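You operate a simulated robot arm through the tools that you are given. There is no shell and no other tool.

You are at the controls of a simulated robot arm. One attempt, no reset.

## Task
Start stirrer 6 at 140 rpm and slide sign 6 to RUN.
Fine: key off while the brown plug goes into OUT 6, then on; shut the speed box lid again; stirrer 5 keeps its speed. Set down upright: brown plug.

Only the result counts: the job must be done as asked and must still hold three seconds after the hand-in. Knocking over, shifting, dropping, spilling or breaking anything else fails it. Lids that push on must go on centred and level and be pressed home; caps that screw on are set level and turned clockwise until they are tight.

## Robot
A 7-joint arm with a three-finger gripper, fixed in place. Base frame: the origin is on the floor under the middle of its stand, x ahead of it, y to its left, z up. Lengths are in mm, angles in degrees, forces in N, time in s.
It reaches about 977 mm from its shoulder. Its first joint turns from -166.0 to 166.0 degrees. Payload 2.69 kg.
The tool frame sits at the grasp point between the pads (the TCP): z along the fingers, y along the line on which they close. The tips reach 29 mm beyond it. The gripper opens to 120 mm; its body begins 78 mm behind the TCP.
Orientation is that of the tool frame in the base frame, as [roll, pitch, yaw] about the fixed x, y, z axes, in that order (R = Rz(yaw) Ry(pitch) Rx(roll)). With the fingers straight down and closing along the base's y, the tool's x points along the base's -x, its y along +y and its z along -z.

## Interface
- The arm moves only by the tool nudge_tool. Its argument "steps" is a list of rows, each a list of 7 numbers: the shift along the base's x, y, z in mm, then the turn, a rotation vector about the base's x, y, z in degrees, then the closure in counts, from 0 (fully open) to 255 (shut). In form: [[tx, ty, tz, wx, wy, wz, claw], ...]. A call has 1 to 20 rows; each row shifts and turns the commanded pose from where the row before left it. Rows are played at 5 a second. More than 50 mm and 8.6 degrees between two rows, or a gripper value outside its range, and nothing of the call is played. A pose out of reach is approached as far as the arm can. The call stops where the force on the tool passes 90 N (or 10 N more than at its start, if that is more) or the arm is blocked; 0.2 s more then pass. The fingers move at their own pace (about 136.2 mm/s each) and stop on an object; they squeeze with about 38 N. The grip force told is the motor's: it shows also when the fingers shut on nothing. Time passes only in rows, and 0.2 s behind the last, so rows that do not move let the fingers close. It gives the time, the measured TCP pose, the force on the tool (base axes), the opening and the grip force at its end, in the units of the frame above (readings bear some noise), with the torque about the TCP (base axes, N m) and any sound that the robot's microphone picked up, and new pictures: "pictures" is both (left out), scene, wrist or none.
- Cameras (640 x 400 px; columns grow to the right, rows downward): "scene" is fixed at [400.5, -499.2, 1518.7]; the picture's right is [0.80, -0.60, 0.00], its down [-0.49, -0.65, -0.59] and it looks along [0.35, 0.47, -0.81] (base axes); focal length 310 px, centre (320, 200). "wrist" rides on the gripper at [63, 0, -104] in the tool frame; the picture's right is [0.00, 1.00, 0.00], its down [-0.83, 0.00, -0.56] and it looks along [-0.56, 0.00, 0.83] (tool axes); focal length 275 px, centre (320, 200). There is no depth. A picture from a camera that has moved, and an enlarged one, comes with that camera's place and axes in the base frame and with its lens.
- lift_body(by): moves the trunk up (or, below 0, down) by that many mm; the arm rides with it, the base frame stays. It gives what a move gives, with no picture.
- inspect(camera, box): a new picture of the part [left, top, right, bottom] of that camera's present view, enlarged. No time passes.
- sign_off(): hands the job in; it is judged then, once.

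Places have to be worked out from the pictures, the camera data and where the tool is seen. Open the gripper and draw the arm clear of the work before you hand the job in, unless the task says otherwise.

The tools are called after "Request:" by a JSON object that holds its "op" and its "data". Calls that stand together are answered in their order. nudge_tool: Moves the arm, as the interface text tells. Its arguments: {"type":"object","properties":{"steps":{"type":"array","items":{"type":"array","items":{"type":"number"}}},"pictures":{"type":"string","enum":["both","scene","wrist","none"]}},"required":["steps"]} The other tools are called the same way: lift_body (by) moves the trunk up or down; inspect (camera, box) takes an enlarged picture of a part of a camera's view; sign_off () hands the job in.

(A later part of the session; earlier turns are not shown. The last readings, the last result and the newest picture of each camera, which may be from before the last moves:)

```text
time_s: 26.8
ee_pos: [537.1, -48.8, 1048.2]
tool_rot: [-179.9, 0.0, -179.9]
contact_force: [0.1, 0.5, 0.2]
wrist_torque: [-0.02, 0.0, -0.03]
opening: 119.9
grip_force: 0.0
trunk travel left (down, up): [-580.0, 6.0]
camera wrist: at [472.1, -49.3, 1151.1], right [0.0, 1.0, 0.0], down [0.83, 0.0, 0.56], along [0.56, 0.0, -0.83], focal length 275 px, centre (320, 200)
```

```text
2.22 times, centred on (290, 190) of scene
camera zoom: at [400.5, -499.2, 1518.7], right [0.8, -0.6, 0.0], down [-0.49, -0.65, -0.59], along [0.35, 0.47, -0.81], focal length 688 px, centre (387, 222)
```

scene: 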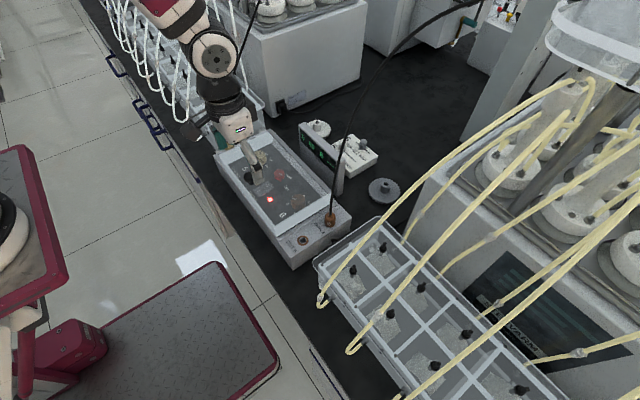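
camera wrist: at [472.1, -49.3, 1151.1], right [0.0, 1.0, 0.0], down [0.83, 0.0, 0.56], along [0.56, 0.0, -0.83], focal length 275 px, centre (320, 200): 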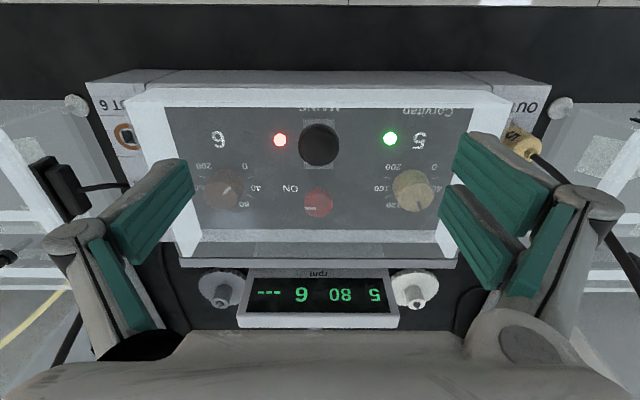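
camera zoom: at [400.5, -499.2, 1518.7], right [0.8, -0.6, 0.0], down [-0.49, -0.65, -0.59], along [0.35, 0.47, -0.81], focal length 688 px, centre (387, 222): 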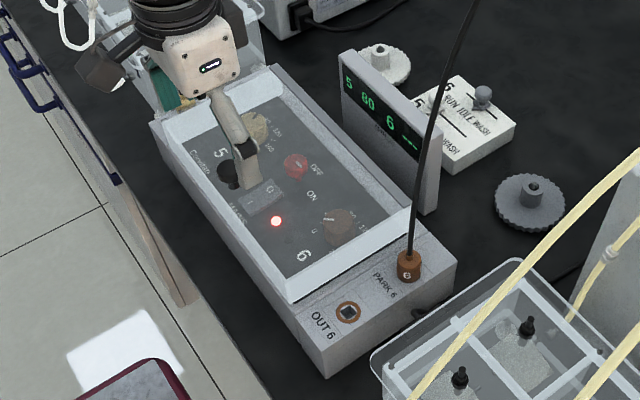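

The lid is shut squarely, stirrer 5 still reads 80 and nothing else moved. I'll descend onto the knob again, slightly higher this time (z≈997), and grip it.

Request:
{"op": "nudge_tool", "data": {"steps": [[2.5, -1.0, -25, 0, 0, 0, 0], [0, 0, -20, 0, 0, 0, 60], [0, 0, -6, 0, 0, 0, 120], [0, 0, 0, 0, 0, 0, 200], [0, 0, 0, 0, 0, 0, 255], [0, 0, 0, 0, 0, 0, 255], [0, 0, 0, 0, 0, 0, 255]], "pictures": "wrist"}}

```text
time_s: 28.4
ee_pos: [538.0, -50.8, 996.3]
tool_rot: [-180.0, 0.1, 180.0]
contact_force: [0.8, -1.4, -2.0]
wrist_torque: [0.01, 0.08, -0.05]
opening: 24.3
grip_force: 44.6
trunk travel left (down, up): [-580.0, 6.0]
camera wrist: at [473.3, -50.3, 1101.9], right [0.0, 1.0, 0.0], down [0.83, 0.0, 0.56], along [0.56, 0.0, -0.83], focal length 275 px, centre (320, 200)
```

wrist: 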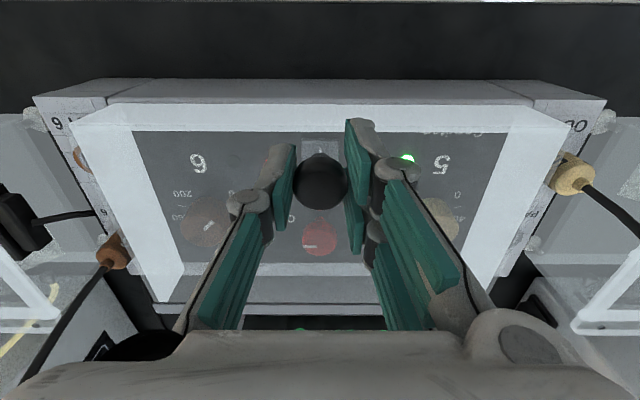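

Clean grip with no side load. Now the arc again with the refined hinge (680, 962), first to 20°.

Request:
{"op": "nudge_tool", "data": {"steps": [[2.8, 0, 9.7, 0, 4, 0, 255], [3.4, 0, 9.5, 0, 4, 0, 255], [4.1, 0, 9.2, 0, 4, 0, 255], [4.8, 0, 8.9, 0, 4, 0, 255], [5.3, 0, 8.6, 0, 4, 0, 255], [0, 0, 0, 0, 0, 0, 255]], "pictures": "wrist"}}

```text
time_s: 29.8
ee_pos: [557.0, -50.4, 1044.3]
tool_rot: [-179.9, -20.0, 180.0]
contact_force: [3.3, -1.8, -13.7]
wrist_torque: [0.06, 1.22, -0.11]
opening: 24.5
grip_force: 44.7
trunk travel left (down, up): [-580.0, 6.0]
camera wrist: at [532.0, -50.3, 1162.7], right [0.0, 1.0, 0.0], down [0.97, 0.0, 0.24], along [0.24, 0.0, -0.97], focal length 275 px, centre (320, 200)
```

wrist: 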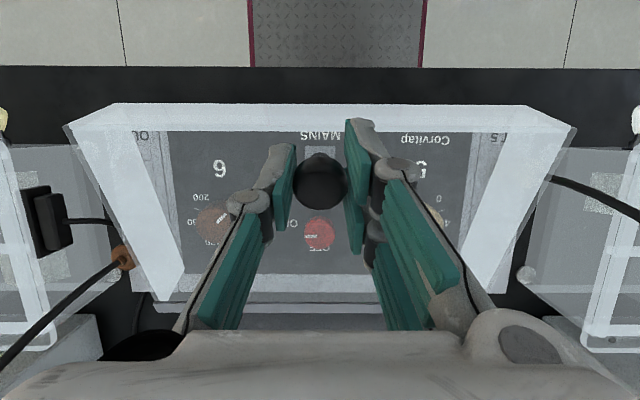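

Knob unmoved in the grip and forces stay small. Continuing to 44°.

Request:
{"op": "nudge_tool", "data": {"steps": [[6.2, 0, 7.8, 0, 4, 0, 255], [6.6, 0, 7.5, 0, 4, 0, 255], [7.0, 0, 7.2, 0, 4, 0, 255], [7.5, 0, 6.8, 0, 4, 0, 255], [7.9, 0, 6.2, 0, 4, 0, 255], [8.4, 0, 5.6, 0, 4, 0, 255], [0, 0, 0, 0, 0, 0, 255]], "pictures": "wrist"}}

```text
time_s: 31.4
ee_pos: [601.2, -50.1, 1086.2]
tool_rot: [179.9, -43.9, 180.0]
contact_force: [-13.1, 4.8, 7.3]
wrist_torque: [0.07, 0.91, -0.04]
opening: 24.2
grip_force: 45.0
trunk travel left (down, up): [-580.0, 6.0]
camera wrist: at [625.8, -50.5, 1203.4], right [0.0, 1.0, 0.0], down [0.98, 0.0, -0.18], along [-0.18, 0.0, -0.98], focal length 275 px, centre (320, 200)
```

wrist: 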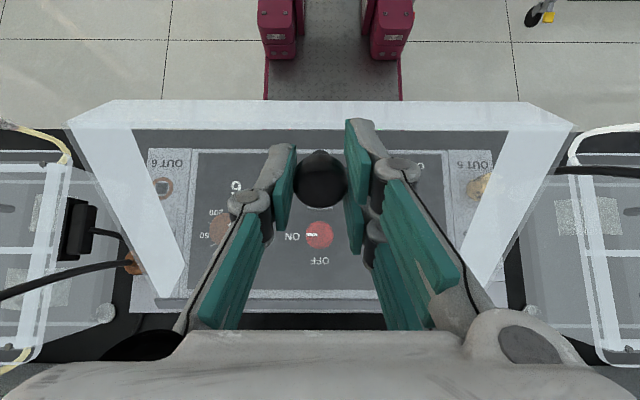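

Still held firmly at 44°. Continuing to 60°.

Request:
{"op": "nudge_tool", "data": {"steps": [[8.2, 0, 5.2, 0, 4, 0, 255], [8.8, 0, 4.5, 0, 4, 0, 255], [9.2, 0, 3.8, 0, 4, 0, 255], [9.6, 0, 3.1, 0, 4, 0, 255], [0, 0, 0, 0, 0, 0, 255]], "pictures": "none"}}

```text
time_s: 32.6
ee_pos: [619.2, -50.3, 1094.8]
tool_rot: [179.9, -51.7, -179.8]
contact_force: [-8.8, 9.9, 9.9]
wrist_torque: [0.12, 0.37, -0.07]
opening: 24.0
grip_force: 44.8
out of reach, approached as far as the arm can: row 3, 4
trunk travel left (down, up): [-580.0, 6.0]
```

The tilt limit here is about 52°, so I'll pivot the knob in the pads from here on, using the refined model that keeps the knob centred between thumb and fingers. Next: lid 60°, tool 48°.

Request:
{"op": "nudge_tool", "data": {"steps": [[4.4, 0, 2.4, 0, -1, 0, 255], [4.4, 0, 2.2, 0, -1, 0, 255], [4.4, 0, 2.0, 0, -1, 0, 255], [4.3, 0, 1.8, 0, -1, 0, 255], [0, 0, 0, 0, 0, 0, 255]], "pictures": "wrist"}}

```text
time_s: 33.8
ee_pos: [637.0, -50.6, 1102.0]
tool_rot: [180.0, -47.7, -179.7]
contact_force: [-7.1, 20.7, -4.2]
wrist_torque: [0.21, 0.99, -0.24]
opening: 24.0
grip_force: 44.8
trunk travel left (down, up): [-580.0, 6.0]
camera wrist: at [669.6, -50.9, 1217.8], right [0.0, 1.0, 0.0], down [0.97, 0.01, -0.24], along [-0.24, 0.0, -0.97], focal length 275 px, centre (320, 200)
```

wrist: 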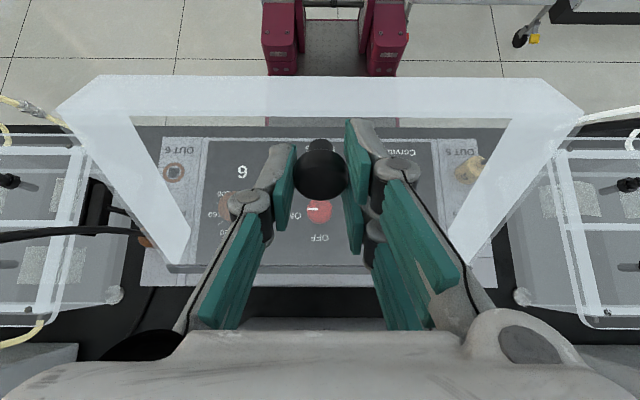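

The knob is still well seated between the pads (y≈174 px). Continuing to lid 68°, with a 1 mm y trim to relieve the 20 N side load.

Request:
{"op": "nudge_tool", "data": {"steps": [[4.4, 0.5, 1.9, 0, -1, 0, 255], [4.5, 0.5, 1.7, 0, -1, 0, 255], [4.6, 0, 1.5, 0, -1, 0, 255], [4.6, 0, 1.2, 0, -1, 0, 255], [0, 0, 0, 0, 0, 0, 255]], "pictures": "wrist"}}

```text
time_s: 35.0
ee_pos: [654.6, -50.7, 1109.5]
tool_rot: [180.0, -43.9, 180.0]
contact_force: [-6.6, 13.1, -4.0]
wrist_torque: [0.12, 1.03, -0.16]
opening: 24.1
grip_force: 45.1
trunk travel left (down, up): [-580.0, 6.0]
camera wrist: at [679.2, -50.7, 1228.2], right [0.0, 1.0, 0.0], down [0.98, 0.0, -0.18], along [-0.18, 0.0, -0.98], focal length 275 px, centre (320, 200)
```

wrist: 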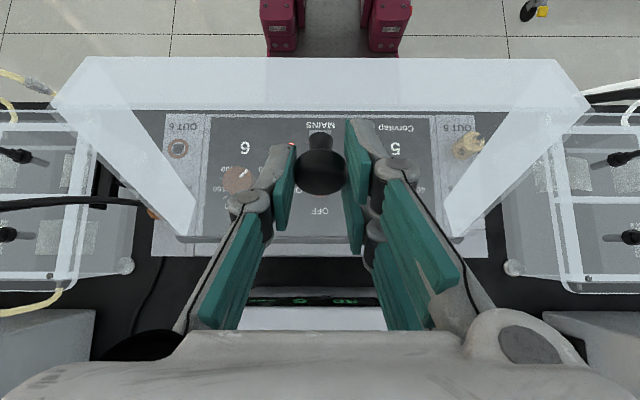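

Stable: knob stays near (320, 171). Continuing to lid 76°.

Request:
{"op": "nudge_tool", "data": {"steps": [[4.6, 0.5, 1.2, 0, -1, 0, 255], [4.7, 0, 1.0, 0, -1, 0, 255], [4.7, 0, 0.7, 0, -1, 0, 255], [4.7, 0, 0.5, 0, -1, 0, 255], [0, 0, 0, 0, 0, 0, 255]], "pictures": "wrist"}}

```text
time_s: 36.2
ee_pos: [670.8, -49.8, 1114.6]
tool_rot: [-179.9, -40.0, 179.9]
contact_force: [-10.9, 10.5, 28.3]
wrist_torque: [-0.07, 1.52, 0.07]
opening: 24.0
grip_force: 44.8
trunk travel left (down, up): [-580.0, 6.0]
camera wrist: at [688.0, -50.7, 1234.9], right [0.0, 1.0, 0.0], down [0.99, 0.0, -0.11], along [-0.11, 0.0, -0.99], focal length 275 px, centre (320, 200)
```

wrist: 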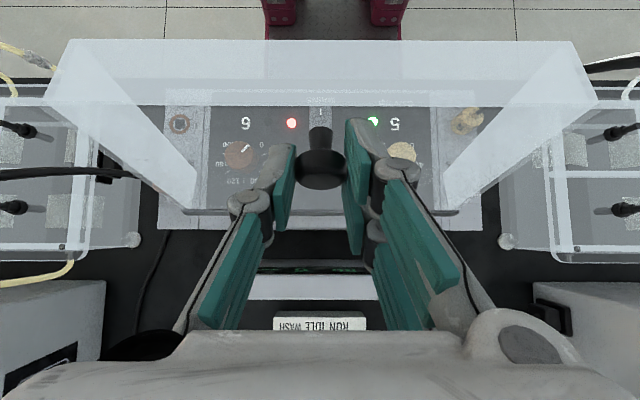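

Lid at about 75°, the knob still held; +28 N in z suggests I'm slightly low, so I'll ride a bit higher on the way to 84°.

Request:
{"op": "nudge_tool", "data": {"steps": [[4.6, 0, 1.5, 0, -1, 0, 255], [4.7, 0, 0.8, 0, -1, 0, 255], [4.7, 0, 0.3, 0, -1, 0, 255], [4.7, 0, -0.1, 0, -1, 0, 255], [0, 0, 0, 0, 0, 0, 255]], "pictures": "wrist"}}

```text
time_s: 37.4
ee_pos: [690.6, -50.9, 1115.2]
tool_rot: [179.9, -35.9, 179.9]
contact_force: [-9.7, 5.6, 10.4]
wrist_torque: [0.03, 1.59, 0.03]
opening: 24.6
grip_force: 45.1
trunk travel left (down, up): [-580.0, 6.0]
camera wrist: at [699.9, -50.5, 1236.3], right [0.0, 1.0, 0.0], down [1.0, 0.0, -0.04], along [-0.04, 0.0, -1.0], focal length 275 px, centre (320, 200)
```

wrist: 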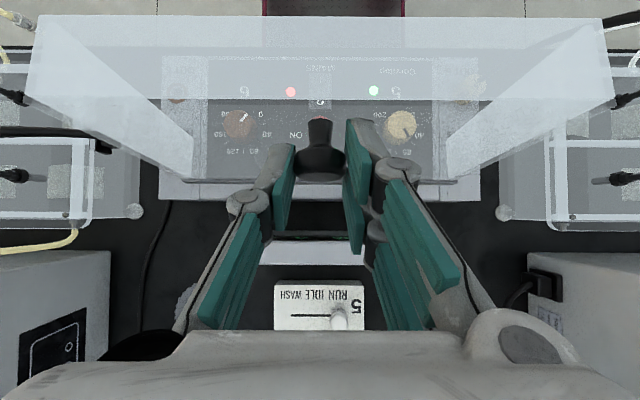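

The lid is near 80° and the fingertip corner is just skimming the lid, which sets the knob about 18 mm beyond the grasp point, still held. I'll continue to about 88° with that offset.

Request:
{"op": "nudge_tool", "data": {"steps": [[4.3, 0, 0.2, 0, -0.8, 0, 255], [4.3, 0, 0.1, 0, -0.8, 0, 255], [4.3, 0, 0, 0, -0.8, 0, 255], [4.3, 0, -0.2, 0, -0.8, 0, 255], [0, 0, 0, 0, 0, 0, 255]], "pictures": "both"}}

```text
time_s: 38.6
ee_pos: [708.8, -51.0, 1114.3]
tool_rot: [180.0, -32.8, -180.0]
contact_force: [-9.0, 8.2, -4.9]
wrist_torque: [0.14, 1.21, -0.13]
opening: 25.0
grip_force: 45.5
trunk travel left (down, up): [-580.0, 6.0]
camera wrist: at [710.7, -50.5, 1235.6], right [0.0, 1.0, 0.0], down [1.0, 0.0, 0.02], along [0.02, 0.0, -1.0], focal length 275 px, centre (320, 200)
```

scene: 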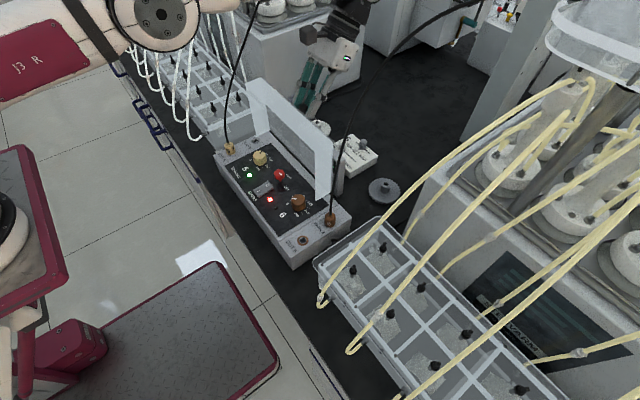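
wrist: 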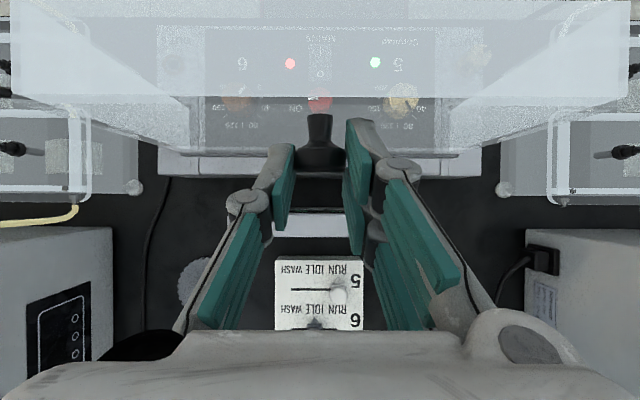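

Lid is about 86°, and the grip position is stable. Pushing on past vertical to about 96°.

Request:
{"op": "nudge_tool", "data": {"steps": [[4.5, 0, -0.2, 0, -0.9, 0, 255], [4.5, 0, -0.4, 0, -0.9, 0, 255], [4.5, 0, -0.6, 0, -0.9, 0, 255], [4.5, 0, -0.8, 0, -0.9, 0, 255], [4.5, 0, -1.0, 0, -0.9, 0, 255], [0, 0, 0, 0, 0, 0, 255]], "pictures": "both"}}

```text
time_s: 40.0
ee_pos: [732.5, -50.6, 1112.5]
tool_rot: [-180.0, -28.2, -180.0]
contact_force: [-10.0, 8.6, -0.5]
wrist_torque: [0.18, 1.36, -0.15]
opening: 25.1
grip_force: 44.8
trunk travel left (down, up): [-580.0, 6.0]
camera wrist: at [722.8, -50.5, 1234.0], right [0.0, 1.0, 0.0], down [1.0, 0.0, 0.1], along [0.1, 0.0, -1.0], focal length 275 px, centre (320, 200)
```

scene: 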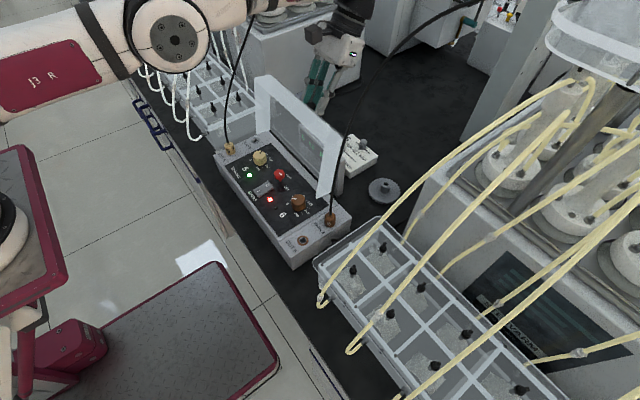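
wrist: 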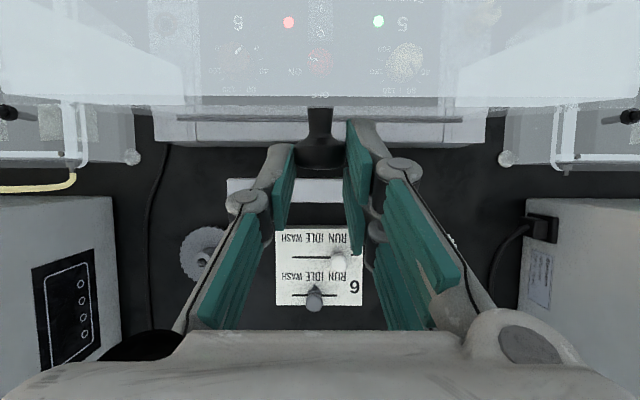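

Lid is now about 94°, just past vertical. Continuing to about 104° so that it leans back and stays.

Request:
{"op": "nudge_tool", "data": {"steps": [[4.2, 0, -1.3, 0, -1, 0, 255], [4.2, 0, -1.6, 0, -1, 0, 255], [4.2, 0, -1.9, 0, -1, 0, 255], [4.2, 0, -2.2, 0, -1, 0, 255], [0, 0, 0, 0, 0, 0, 255]], "pictures": "both"}}

```text
time_s: 41.2
ee_pos: [746.3, -50.6, 1108.2]
tool_rot: [178.8, -24.3, -179.0]
contact_force: [-13.9, 68.8, -15.1]
wrist_torque: [0.96, 0.96, -1.28]
opening: 24.6
grip_force: 45.3
out of reach, approached as far as the arm can: row 4
trunk travel left (down, up): [-580.0, 6.0]
camera wrist: at [729.0, -52.7, 1228.2], right [-0.01, 1.0, 0.02], down [0.99, 0.01, 0.16], along [0.16, 0.02, -0.99], focal length 275 px, centre (320, 200)
```

scene: 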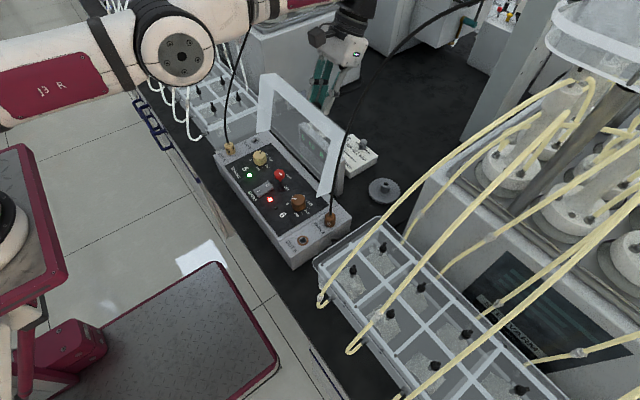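
wrist: 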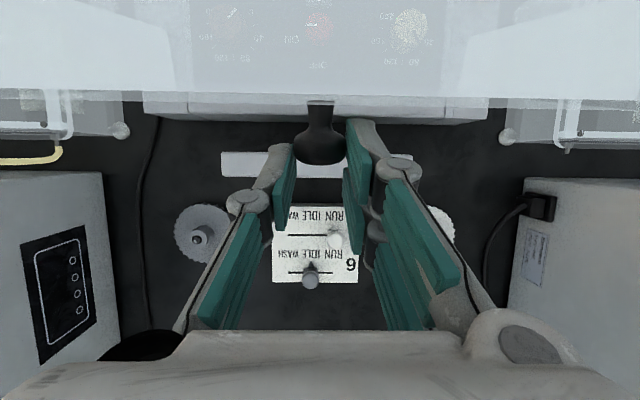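

Lid is near 99° and I've hit the reach limit again, with the arm twisting slightly (69 N in y). I'll reduce the tool tilt while keeping the knob in place to regain reach.

Request:
{"op": "nudge_tool", "data": {"steps": [[-0.8, 0, 0.6, 0, -3, 0, 255], [-0.8, 0, 0.6, 0, -3, 0, 255], [-0.8, 0, 0.5, 0, -3, 0, 255], [0, 0, 0, 0, 0, 0, 255]], "pictures": "wrist"}}

```text
time_s: 42.2
ee_pos: [776.0, -68.4, 1113.9]
tool_rot: [-179.9, -15.3, 180.0]
contact_force: [0.5, 0.0, 0.4]
wrist_torque: [-0.01, -0.01, -0.03]
opening: 0.2
grip_force: 28.8
out of reach, approached as far as the arm can: row 1, 2, 3
trunk travel left (down, up): [-580.0, 6.0]
camera wrist: at [740.7, -68.0, 1230.2], right [0.0, 1.0, 0.0], down [0.95, 0.0, 0.32], along [0.32, 0.0, -0.95], focal length 275 px, centre (320, 200)
```

wrist: 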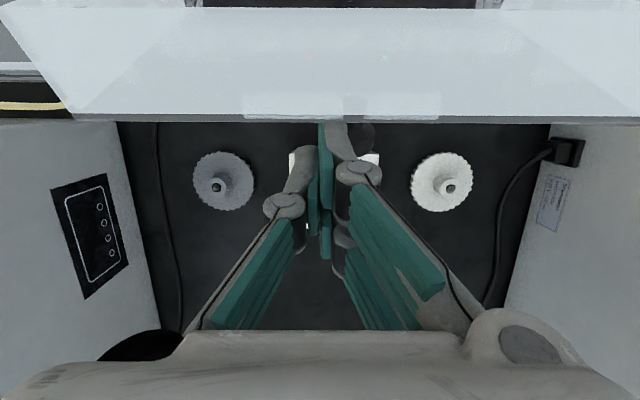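

The arm shifted unexpectedly and the knob slipped free, but the lid still appears to be open. I'll check the scene view before moving anything.

Request:
{"op": "inspect", "data": {"camera": "scene", "box": [0, 0, 640, 400]}}

Request:
{"op": "inspect", "data": {"camera": "scene", "box": [200, 30, 420, 240]}}

```text
1.00 times, centred on (320, 200) of scene (not enlarged: the box is as wide or as high as the picture)
camera zoom: at [400.5, -499.2, 1518.7], right [0.8, -0.6, 0.0], down [-0.49, -0.65, -0.59], along [0.35, 0.47, -0.81], focal length 310 px, centre (320, 200)
```

zoom: 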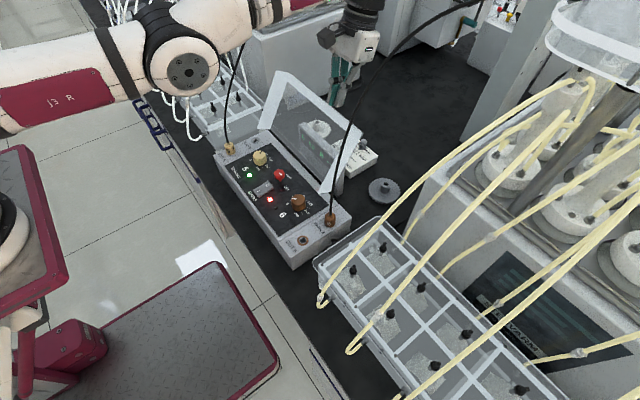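

```text
1.90 times, centred on (310, 135) of scene
camera zoom: at [400.5, -499.2, 1518.7], right [0.8, -0.6, 0.0], down [-0.49, -0.65, -0.59], along [0.35, 0.47, -0.81], focal length 590 px, centre (339, 324)
```

zoom: 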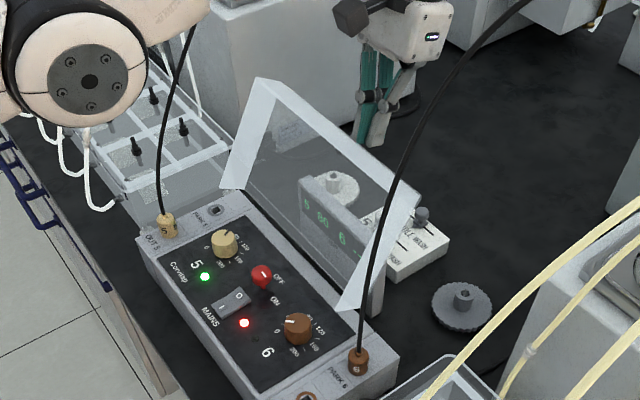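

The lid is open, leaning back on its own past vertical, and nothing else was disturbed. I'll lift the hand straight up, clear of the lid, straighten it and return over the panel.

Request:
{"op": "nudge_tool", "data": {"steps": [[0, 0, 40, 0, -3, 0, 255], [0, 0, 40, 0, -4, 0, 255], [-10, 0, 40, 0, -4, 0, 255], [-40, 0, 10, 0, -4, 0, 255], [-40, 0, 0, 0, 0, 0, 255], [0, 0, 0, 0, 0, 0, 255]], "pictures": "both"}}

```text
time_s: 43.6
ee_pos: [802.2, -79.0, 1276.4]
tool_rot: [180.0, -0.3, 180.0]
contact_force: [0.2, 0.4, -0.2]
wrist_torque: [0.0, -0.01, 0.02]
opening: 0.2
grip_force: 28.7
out of reach, approached as far as the arm can: row 1, 2, 3, 4, 5
trunk travel left (down, up): [-580.0, 6.0]
camera wrist: at [737.1, -79.3, 1379.7], right [0.0, 1.0, 0.0], down [0.83, 0.0, 0.55], along [0.55, 0.0, -0.83], focal length 275 px, centre (320, 200)
```

scene: 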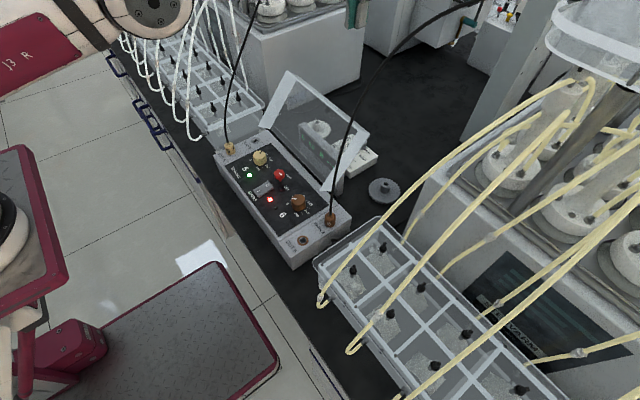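
wrist: 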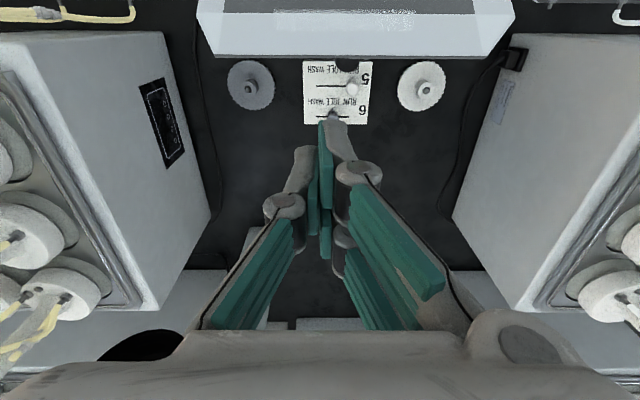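

The arm isn't tracking its command here (a joint limit seems to be pushing it outward). I'll hold still for a few rows to see whether it settles to the commanded pose.

Request:
{"op": "nudge_tool", "data": {"steps": [[0, 0, 0, 0, 0, 0, 255], [0, 0, 0, 0, 0, 0, 255]], "pictures": "none"}}

```text
time_s: 44.2
ee_pos: [801.9, -79.6, 1274.8]
tool_rot: [-179.9, -0.4, -180.0]
contact_force: [0.0, 0.5, -1.9]
wrist_torque: [0.0, -0.03, -0.02]
opening: 0.0
grip_force: 28.7
trunk travel left (down, up): [-580.0, 6.0]
```

It is holding steady at (802, -80, 1275). I'll try a small move back in -x to see how the arm responds from here.

Request:
{"op": "nudge_tool", "data": {"steps": [[-15, 0, 5, 0, 0, 0, 255], [-15, 0, 5, 0, 0, 0, 255], [0, 0, 0, 0, 0, 0, 255]], "pictures": "none"}}

```text
time_s: 45.0
ee_pos: [795.5, -81.0, 1294.2]
tool_rot: [-180.0, -0.2, 180.0]
contact_force: [-0.5, 0.0, -0.4]
wrist_torque: [-0.02, 0.02, 0.02]
opening: 0.0
grip_force: 28.5
out of reach, approached as far as the arm can: row 1, 2
trunk travel left (down, up): [-580.0, 6.0]
```

Only part of the move was achieved; the arm slides upward more readily. I'll try going up first, with a small retreat in x.

Request:
{"op": "nudge_tool", "data": {"steps": [[-5, 0, 30, 0, 0, 0, 255], [-5, 0, 30, 0, 0, 0, 255], [-5, 0, 30, 0, 0, 0, 255], [0, 0, 0, 0, 0, 0, 255]], "pictures": "scene"}}

```text
time_s: 46.0
ee_pos: [771.8, -80.9, 1358.8]
tool_rot: [-180.0, -0.1, -180.0]
contact_force: [-0.5, -0.3, 0.1]
wrist_torque: [0.04, 0.01, 0.0]
opening: 0.0
grip_force: 28.7
out of reach, approached as far as the arm can: row 2, 3
trunk travel left (down, up): [-580.0, 6.0]
```

scene: 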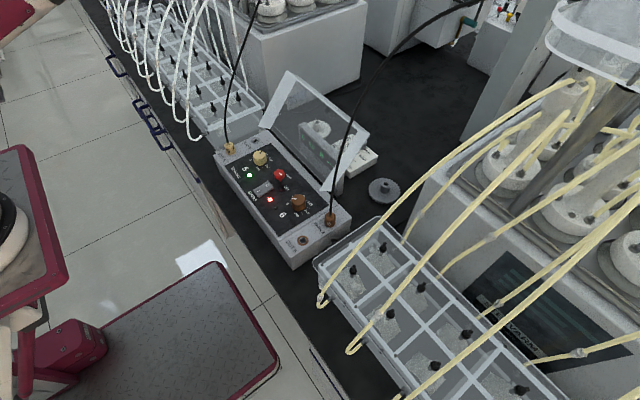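

The boundary behaves like a limit curve. I'll test which directions are free with a sideways move toward the robot's centreline and further up.

Request:
{"op": "nudge_tool", "data": {"steps": [[0, 20, 10, 0, 0, 0, 255], [0, 20, 10, 0, 0, 0, 255], [-20, 10, 10, 0, 0, 0, 255], [-20, 10, 10, 0, 0, 0, 255], [0, 0, 0, 0, 0, 0, 255]], "pictures": "scene"}}

```text
time_s: 47.2
ee_pos: [743.8, -26.2, 1395.8]
tool_rot: [180.0, 0.0, 180.0]
contact_force: [-0.2, -0.5, 0.2]
wrist_torque: [-0.01, -0.01, 0.0]
opening: 0.0
grip_force: 29.0
out of reach, approached as far as the arm can: row 1, 3
trunk travel left (down, up): [-580.0, 6.0]
```

scene: 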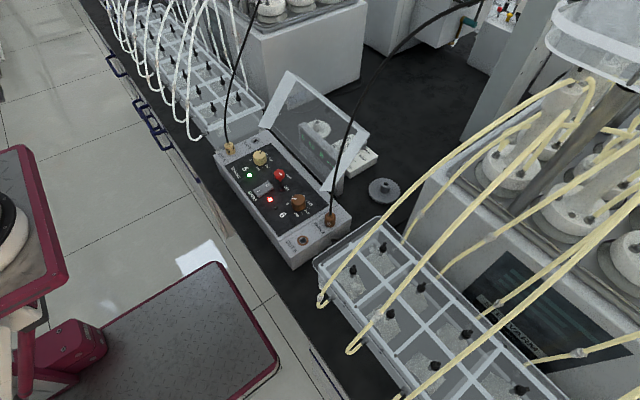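

It is coming back gradually. Continuing back and slightly up.

Request:
{"op": "nudge_tool", "data": {"steps": [[-15, 0, 5, 0, 0, 0, 255], [-15, 0, 5, 0, 0, 0, 255], [-20, 0, 5, 0, 0, 0, 255], [-20, 0, 0, 0, 0, 0, 255], [-20, 0, 0, 0, 0, 0, 255], [-20, 0, 0, 0, 0, 0, 255], [0, 0, 0, 0, 0, 0, 255]], "pictures": "none"}}

```text
time_s: 48.8
ee_pos: [631.9, -23.5, 1411.2]
tool_rot: [-180.0, -0.3, -180.0]
contact_force: [0.1, 0.6, 0.2]
wrist_torque: [-0.01, 0.03, -0.02]
opening: 0.0
grip_force: 28.2
trunk travel left (down, up): [-580.0, 6.0]
```

The arm tracks again at (632, -24, 1411). I'll come back over the near side and lower the trunk to its original height, where reach was better.

Request:
{"op": "nudge_tool", "data": {"steps": [[-40, -10, 0, 0, 0, 0, 120], [-40, -10, 0, 0, 0, 0, 0], [-40, -10, 0, 0, 0, 0, 0], [0, 0, 0, 0, 0, 0, 0]], "pictures": "none"}}

Request:
{"op": "lift_body", "data": {"by": -205}}

```text
time_s: 49.8
ee_pos: [512.5, -51.4, 1410.7]
tool_rot: [-180.0, 0.0, -180.0]
contact_force: [0.1, 0.4, 0.1]
wrist_torque: [0.01, 0.01, 0.01]
opening: 120.0
grip_force: 0.0
trunk travel left (down, up): [-580.0, 6.0]
```

```text
time_s: 52.0
ee_pos: [513.8, -54.6, 1206.3]
tool_rot: [-180.0, -0.1, 179.9]
contact_force: [-0.3, -0.7, -0.1]
wrist_torque: [0.01, 0.0, -0.05]
opening: 119.9
grip_force: 0.1
trunk travel left (down, up): [-375.0, 211.0]
```

Now I'll get a clear look at the open panel from above and in the scene view.

Request:
{"op": "nudge_tool", "data": {"steps": [[0, 0, -40, 0, 0, 0, 0], [0, 0, -40, 0, 0, 0, 0], [0, 0, 0, 0, 0, 0, 0]], "pictures": "both"}}

Request:
{"op": "inspect", "data": {"camera": "wrist", "box": [180, 60, 460, 235]}}

Request:
{"op": "inspect", "data": {"camera": "scene", "box": [210, 60, 390, 260]}}

Request:
{"op": "inspect", "data": {"camera": "scene", "box": [240, 150, 340, 250]}}

```text
time_s: 52.8
ee_pos: [514.9, -55.9, 1123.9]
tool_rot: [-179.9, -0.2, -179.9]
contact_force: [-0.4, 0.4, 0.1]
wrist_torque: [-0.02, 0.0, -0.01]
opening: 119.7
grip_force: 0.0
trunk travel left (down, up): [-375.0, 211.0]
camera wrist: at [449.0, -54.3, 1227.1], right [-0.01, 1.0, 0.0], down [0.83, 0.0, 0.55], along [0.55, 0.0, -0.83], focal length 275 px, centre (320, 200)
```

scene: 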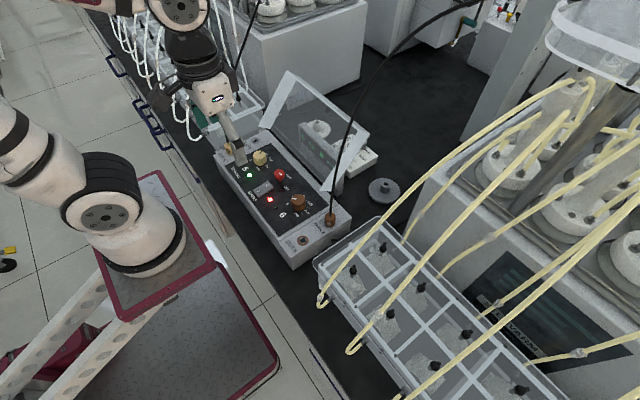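
wrist: 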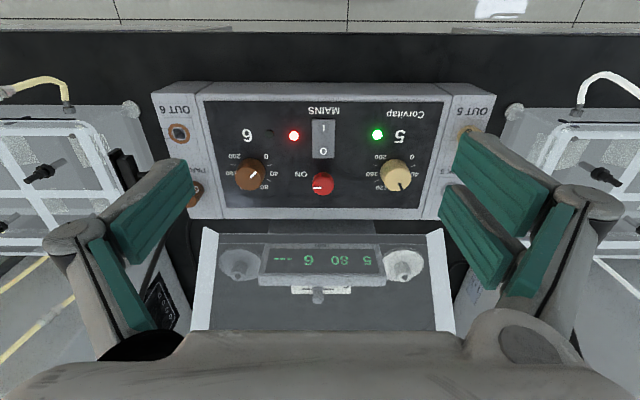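

```text
2.29 times, centred on (320, 148) of wrist
camera zoom: at [449.0, -54.3, 1227.1], right [-0.01, 1.0, 0.0], down [0.83, 0.0, 0.55], along [0.55, 0.0, -0.83], focal length 629 px, centre (320, 320)
```

zoom: 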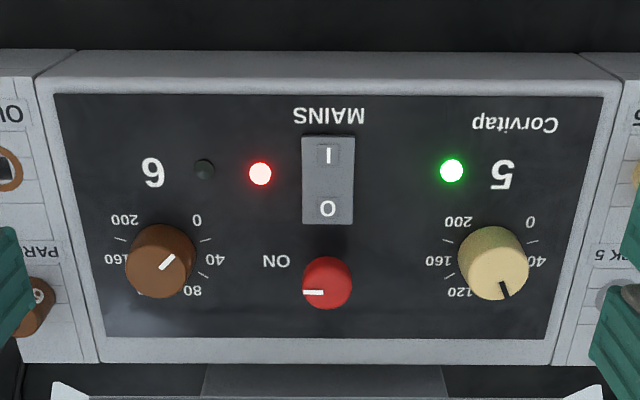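

```text
2.00 times, centred on (300, 160) of scene
camera zoom: at [400.5, -499.2, 1518.7], right [0.8, -0.6, 0.0], down [-0.49, -0.65, -0.59], along [0.35, 0.47, -0.81], focal length 620 px, centre (360, 280)
```

zoom: 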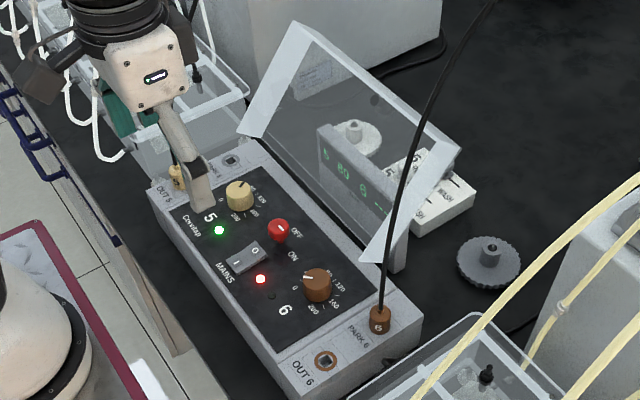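

```text
4.00 times, centred on (290, 200) of scene
camera zoom: at [400.5, -499.2, 1518.7], right [0.8, -0.6, 0.0], down [-0.49, -0.65, -0.59], along [0.35, 0.47, -0.81], focal length 1239 px, centre (440, 200)
```

zoom: 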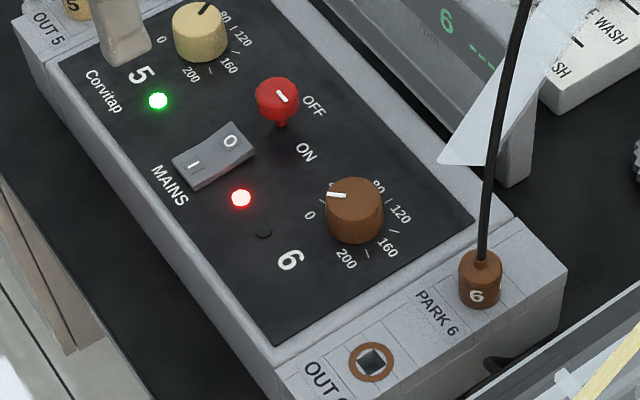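

The panel is clear now: key points to ON (-y), knob 6 sits at 0, knob 5 at 80, and a small lamp next to 6 is unlit. I'll check how the open lid's lower edge sits relative to the key and knob before reaching in.

Request:
{"op": "inspect", "data": {"camera": "scene", "box": [255, 120, 345, 200]}}

Request:
{"op": "inspect", "data": {"camera": "wrist", "box": [180, 170, 470, 340]}}

```text
5.00 times, centred on (300, 160) of scene
camera zoom: at [400.5, -499.2, 1518.7], right [0.8, -0.6, 0.0], down [-0.49, -0.65, -0.59], along [0.35, 0.47, -0.81], focal length 1549 px, centre (420, 400)
```

zoom: 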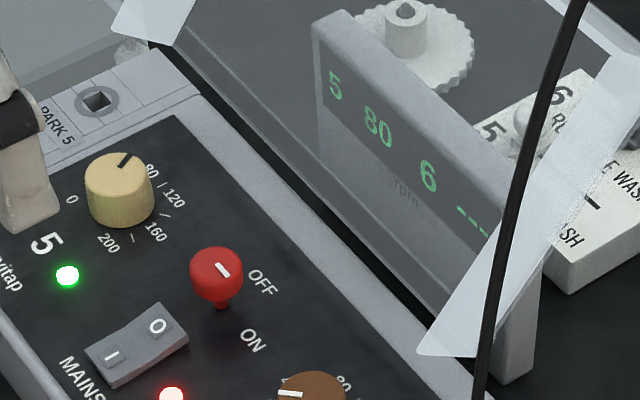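

```text
2.21 times, centred on (325, 255) of wrist
camera zoom: at [449.0, -54.3, 1227.1], right [-0.01, 1.0, 0.0], down [0.83, 0.0, 0.55], along [0.55, 0.0, -0.83], focal length 608 px, centre (309, 79)
```

zoom: 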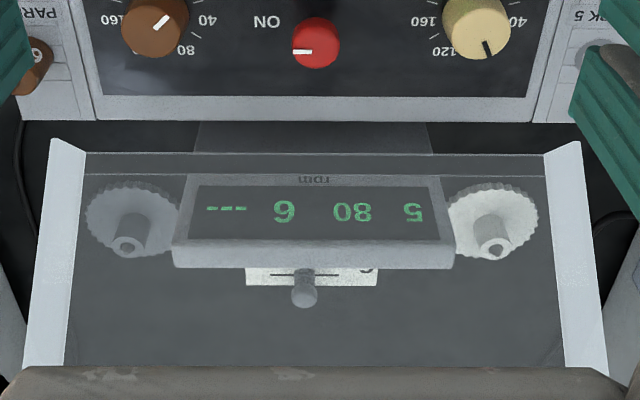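

I'll assume the lid's lower lip hangs near x≈640 above z≈975, so I'll approach the key with the hand tilted 20° back and the fingers only part open. First stop: about 70 mm short of the key.

Request:
{"op": "nudge_tool", "data": {"steps": [[17, 1.3, -20, 0, -5, 0, 80], [17, 1.3, -20, 0, -5, 0, 128], [17, 1.3, -22, 0, -5, 0, 128], [17, 1.3, -24, 0, -5, 0, 128], [0, 0, 0, 0, 0, 0, 128]], "pictures": "both"}}

Request:
{"op": "inspect", "data": {"camera": "wrist", "box": [200, 100, 440, 250]}}

```text
time_s: 54.0
ee_pos: [584.3, -51.0, 1040.8]
tool_rot: [179.9, 19.7, -180.0]
contact_force: [-0.2, 0.2, -0.3]
wrist_torque: [0.01, -0.03, 0.01]
opening: 59.6
grip_force: 0.1
out of reach, approached as far as the arm can: row 4
trunk travel left (down, up): [-375.0, 211.0]
camera wrist: at [488.2, -51.3, 1117.7], right [0.0, 1.0, 0.0], down [0.6, 0.0, 0.8], along [0.8, 0.0, -0.6], focal length 275 px, centre (320, 200)
```

scene: 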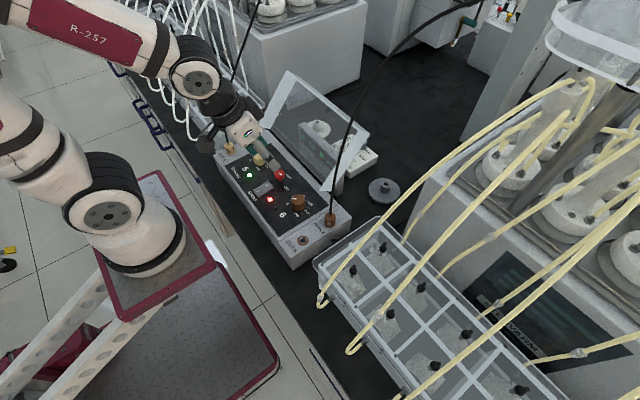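
wrist: 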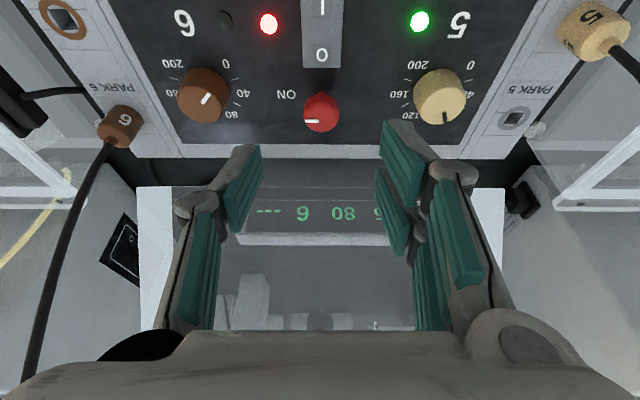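

```text
2.67 times, centred on (320, 175) of wrist
camera zoom: at [488.2, -51.3, 1117.7], right [0.0, 1.0, 0.0], down [0.6, 0.0, 0.8], along [0.8, 0.0, -0.6], focal length 734 px, centre (320, 267)
```

zoom: 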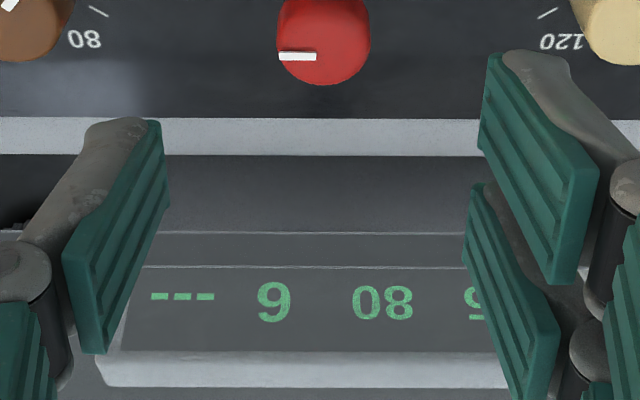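

The close-up shows the open lid has no rear wall (only its plate edge near (675, 965)), so there's more room than feared; the tilt isn't needed and is near a reach limit anyway. I'll go back to a vertical tool over the key, pre-turned -27°.

Request:
{"op": "nudge_tool", "data": {"steps": [[8, 0, 5, 0, 5, 0, 128], [8, 0, 0, 0, 5, 0, 128], [8, 0, 0, 0, 5, 0, 128], [8, 0, 0, 0, 4.7, 0, 128], [0, 0, 0, 0, 0, -7, 128], [0, 0, 0, 0, 0, -7, 128], [0, 0, 0, 0, 0, -7, 128], [0, 0, 0, 0, 0, -6, 128], [0, 0, 0, 0, 0, 0, 128]], "pictures": "both"}}

Request:
{"op": "inspect", "data": {"camera": "wrist", "box": [220, 100, 420, 240]}}

```text
time_s: 56.0
ee_pos: [617.5, -50.7, 1048.4]
tool_rot: [-179.9, 0.1, 152.9]
contact_force: [0.0, 0.2, 0.0]
wrist_torque: [-0.01, -0.01, 0.0]
opening: 59.8
grip_force: 0.0
trunk travel left (down, up): [-375.0, 211.0]
camera wrist: at [558.5, -21.7, 1151.4], right [0.45, 0.89, 0.0], down [0.74, -0.37, 0.56], along [0.5, -0.25, -0.83], focal length 275 px, centre (320, 200)
```

scene: 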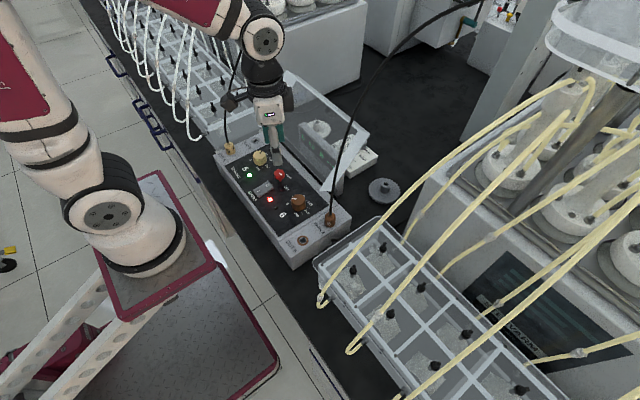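
wrist: 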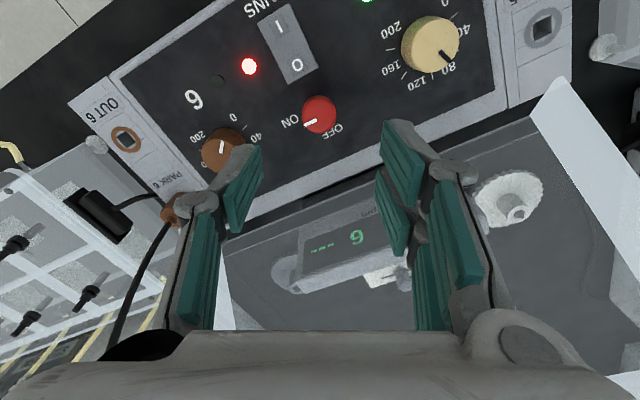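

```text
2.86 times, centred on (320, 170) of wrist
camera zoom: at [558.5, -21.7, 1151.4], right [0.45, 0.89, 0.0], down [0.74, -0.37, 0.56], along [0.5, -0.25, -0.83], focal length 786 px, centre (320, 286)
```

zoom: 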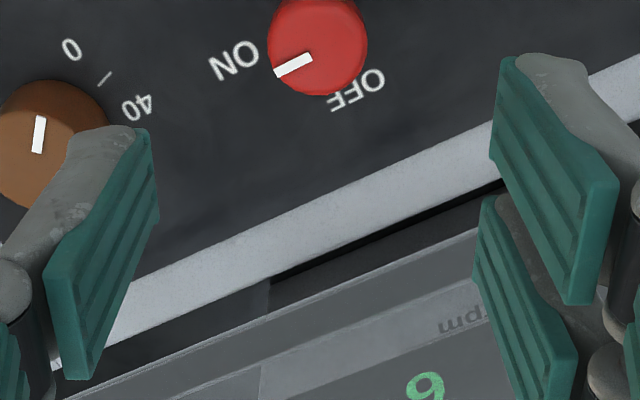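

Key centre measured at about (615, -51.4), top at z≈951. I'll trim the position and descend to z≈967 around it with 60 mm opening.

Request:
{"op": "nudge_tool", "data": {"steps": [[-1.5, -0.7, -30, 0, 0, 0, 128], [0, 0, -30, 0, 0, 0, 128], [0, 0, -14, 0, 0, 0, 128], [0, 0, -6, 0, 0, 0, 128], [0, 0, 0, 0, 0, 0, 128]], "pictures": "both"}}

Request:
{"op": "inspect", "data": {"camera": "wrist", "box": [220, 100, 420, 240]}}

```text
time_s: 57.2
ee_pos: [614.7, -50.4, 968.7]
tool_rot: [-180.0, 0.2, 153.0]
contact_force: [0.1, 0.0, -0.5]
wrist_torque: [0.02, 0.0, 0.0]
opening: 59.6
grip_force: 0.1
trunk travel left (down, up): [-375.0, 211.0]
camera wrist: at [557.0, -21.6, 1071.6], right [0.45, 0.89, 0.0], down [0.74, -0.37, 0.56], along [0.5, -0.25, -0.83], focal length 275 px, centre (320, 200)
```

scene: 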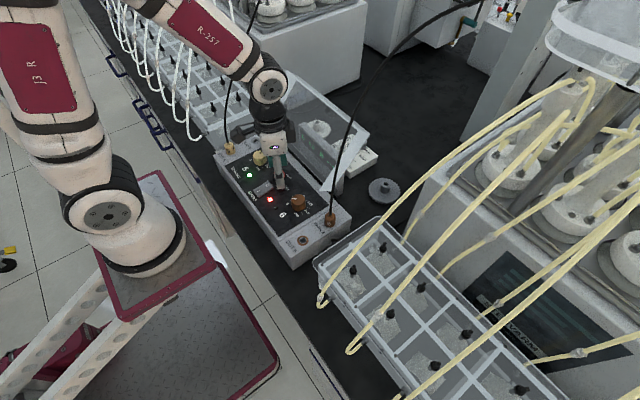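
wrist: 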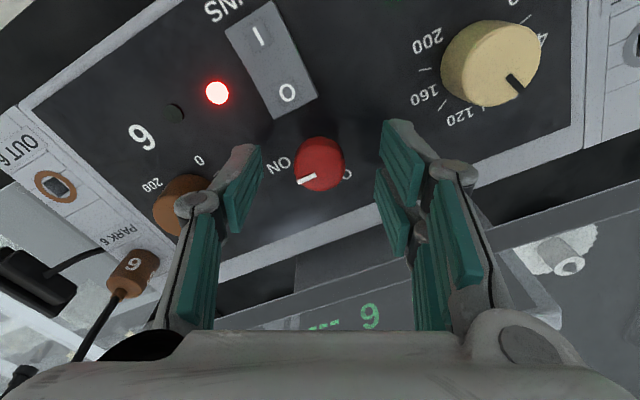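

```text
2.86 times, centred on (320, 170) of wrist
camera zoom: at [557.0, -21.6, 1071.6], right [0.45, 0.89, 0.0], down [0.74, -0.37, 0.56], along [0.5, -0.25, -0.83], focal length 786 px, centre (320, 286)
```

zoom: 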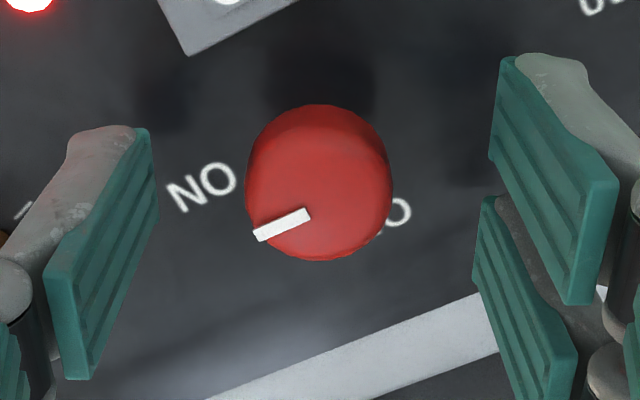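

The key is centred between the pads. I'll close on it and check the forces before turning.

Request:
{"op": "nudge_tool", "data": {"steps": [[0, 0, 0, 0, 0, 0, 200], [0, 0, 0, 0, 0, 0, 255], [0, 0, 0, 0, 0, 0, 255]], "pictures": "wrist"}}

```text
time_s: 58.0
ee_pos: [614.0, -50.4, 969.0]
tool_rot: [-179.9, 0.1, 153.0]
contact_force: [-2.9, -6.2, -2.7]
wrist_torque: [-0.13, -0.04, 0.01]
opening: 24.5
grip_force: 44.9
trunk travel left (down, up): [-375.0, 211.0]
camera wrist: at [556.9, -22.0, 1071.6], right [0.45, 0.89, 0.0], down [0.74, -0.37, 0.56], along [0.5, -0.25, -0.83], focal length 275 px, centre (320, 200)
```

wrist: 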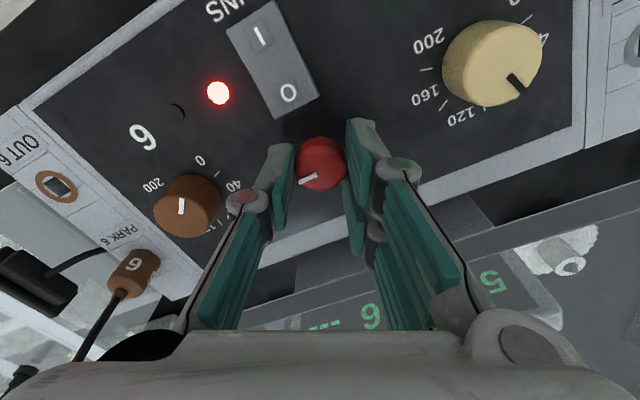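

The key is gripped cleanly (24.5 mm, low forces). Turning it +45° (counter-clockwise, from ON toward OFF).

Request:
{"op": "nudge_tool", "data": {"steps": [[0, 0, 0, 0, 0, 7.5, 255], [0, 0, 0, 0, 0, 7.5, 255], [0, 0, 0, 0, 0, 7.5, 255], [0, 0, 0, 0, 0, 7.5, 255], [0, 0, 0, 0, 0, 7.5, 255], [0, 0, 0, 0, 0, 7.5, 255], [0, 0, 0, 0, 0, 0, 255]], "pictures": "wrist"}}

Request:
{"op": "inspect", "data": {"camera": "scene", "box": [240, 120, 370, 230]}}

```text
time_s: 59.6
ee_pos: [617.1, -50.0, 967.9]
tool_rot: [-180.0, 0.0, -162.0]
contact_force: [-3.3, 4.4, -14.7]
wrist_torque: [0.44, 0.06, 0.0]
opening: 25.3
grip_force: 45.1
trunk travel left (down, up): [-375.0, 211.0]
camera wrist: at [553.7, -70.2, 1071.7], right [-0.32, 0.95, 0.0], down [0.79, 0.26, 0.56], along [0.53, 0.18, -0.83], focal length 275 px, centre (320, 200)
```

wrist: 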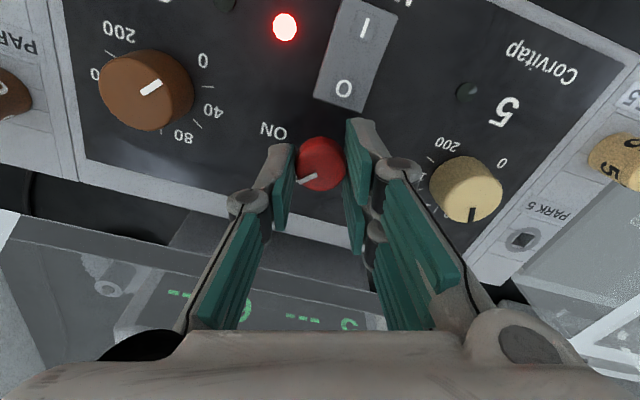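

```text
3.64 times, centred on (305, 175) of scene
camera zoom: at [400.5, -499.2, 1518.7], right [0.8, -0.6, 0.0], down [-0.49, -0.65, -0.59], along [0.35, 0.47, -0.81], focal length 1126 px, centre (374, 291)
```

zoom: 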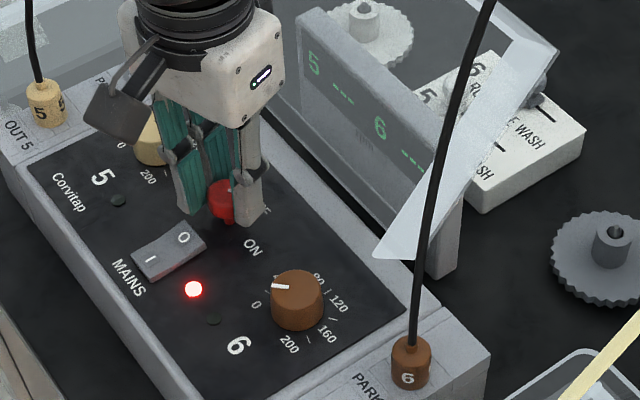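

The key turns with the hand; display shows both stirrers "---" and lamp 5 went out, so the key is now past its switching point. I'll release, swing back -45°, re-grip and turn the remaining 45°.

Request:
{"op": "nudge_tool", "data": {"steps": [[0, 0, 0, 0, 0, 0, 150], [0, 0, 0, 0, 0, 0, 150], [0, 0, 0, 0, 0, -7.5, 150], [0, 0, 0, 0, 0, -7.5, 150], [0, 0, 0, 0, 0, -7.5, 150], [0, 0, 0, 0, 0, -7.5, 150], [0, 0, 0, 0, 0, -7.5, 150], [0, 0, 0, 0, 0, -7.5, 150], [0, 0, 0, 0, 0, 0, 200], [0, 0, 0, 0, 0, 0, 255], [0, 0, 0, 0, 0, 0, 255]], "pictures": "wrist"}}

Request:
{"op": "inspect", "data": {"camera": "wrist", "box": [240, 100, 420, 220]}}

```text
time_s: 62.0
ee_pos: [615.8, -51.4, 968.1]
tool_rot: [-179.9, 0.1, 153.0]
contact_force: [0.5, 3.2, -4.6]
wrist_torque: [0.02, -0.19, 0.02]
opening: 24.9
grip_force: 44.9
trunk travel left (down, up): [-375.0, 211.0]
camera wrist: at [557.0, -22.1, 1071.1], right [0.45, 0.89, 0.0], down [0.74, -0.37, 0.56], along [0.5, -0.25, -0.83], focal length 275 px, centre (320, 200)
```

wrist: 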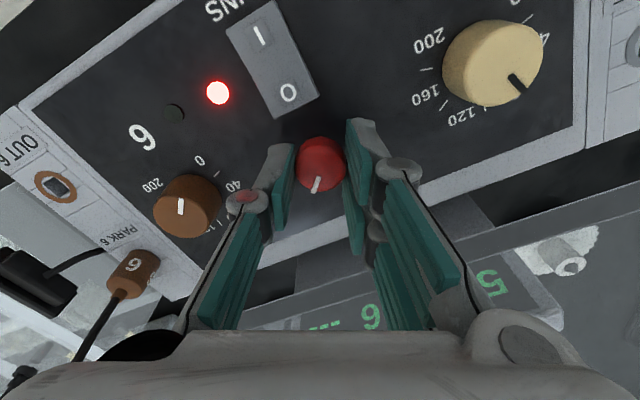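

```text
3.33 times, centred on (330, 160) of wrist
camera zoom: at [557.0, -22.1, 1071.1], right [0.45, 0.89, 0.0], down [0.74, -0.37, 0.56], along [0.5, -0.25, -0.83], focal length 918 px, centre (287, 333)
```

zoom: 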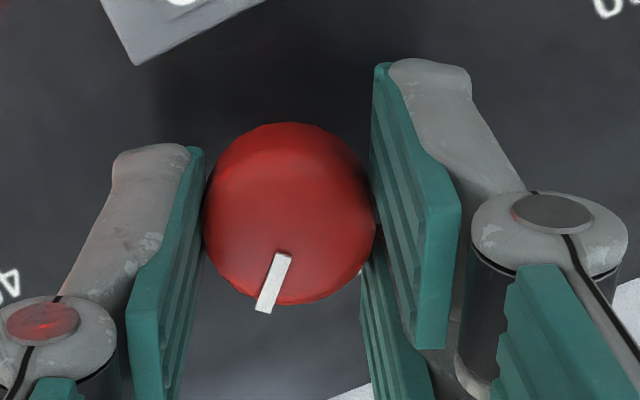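

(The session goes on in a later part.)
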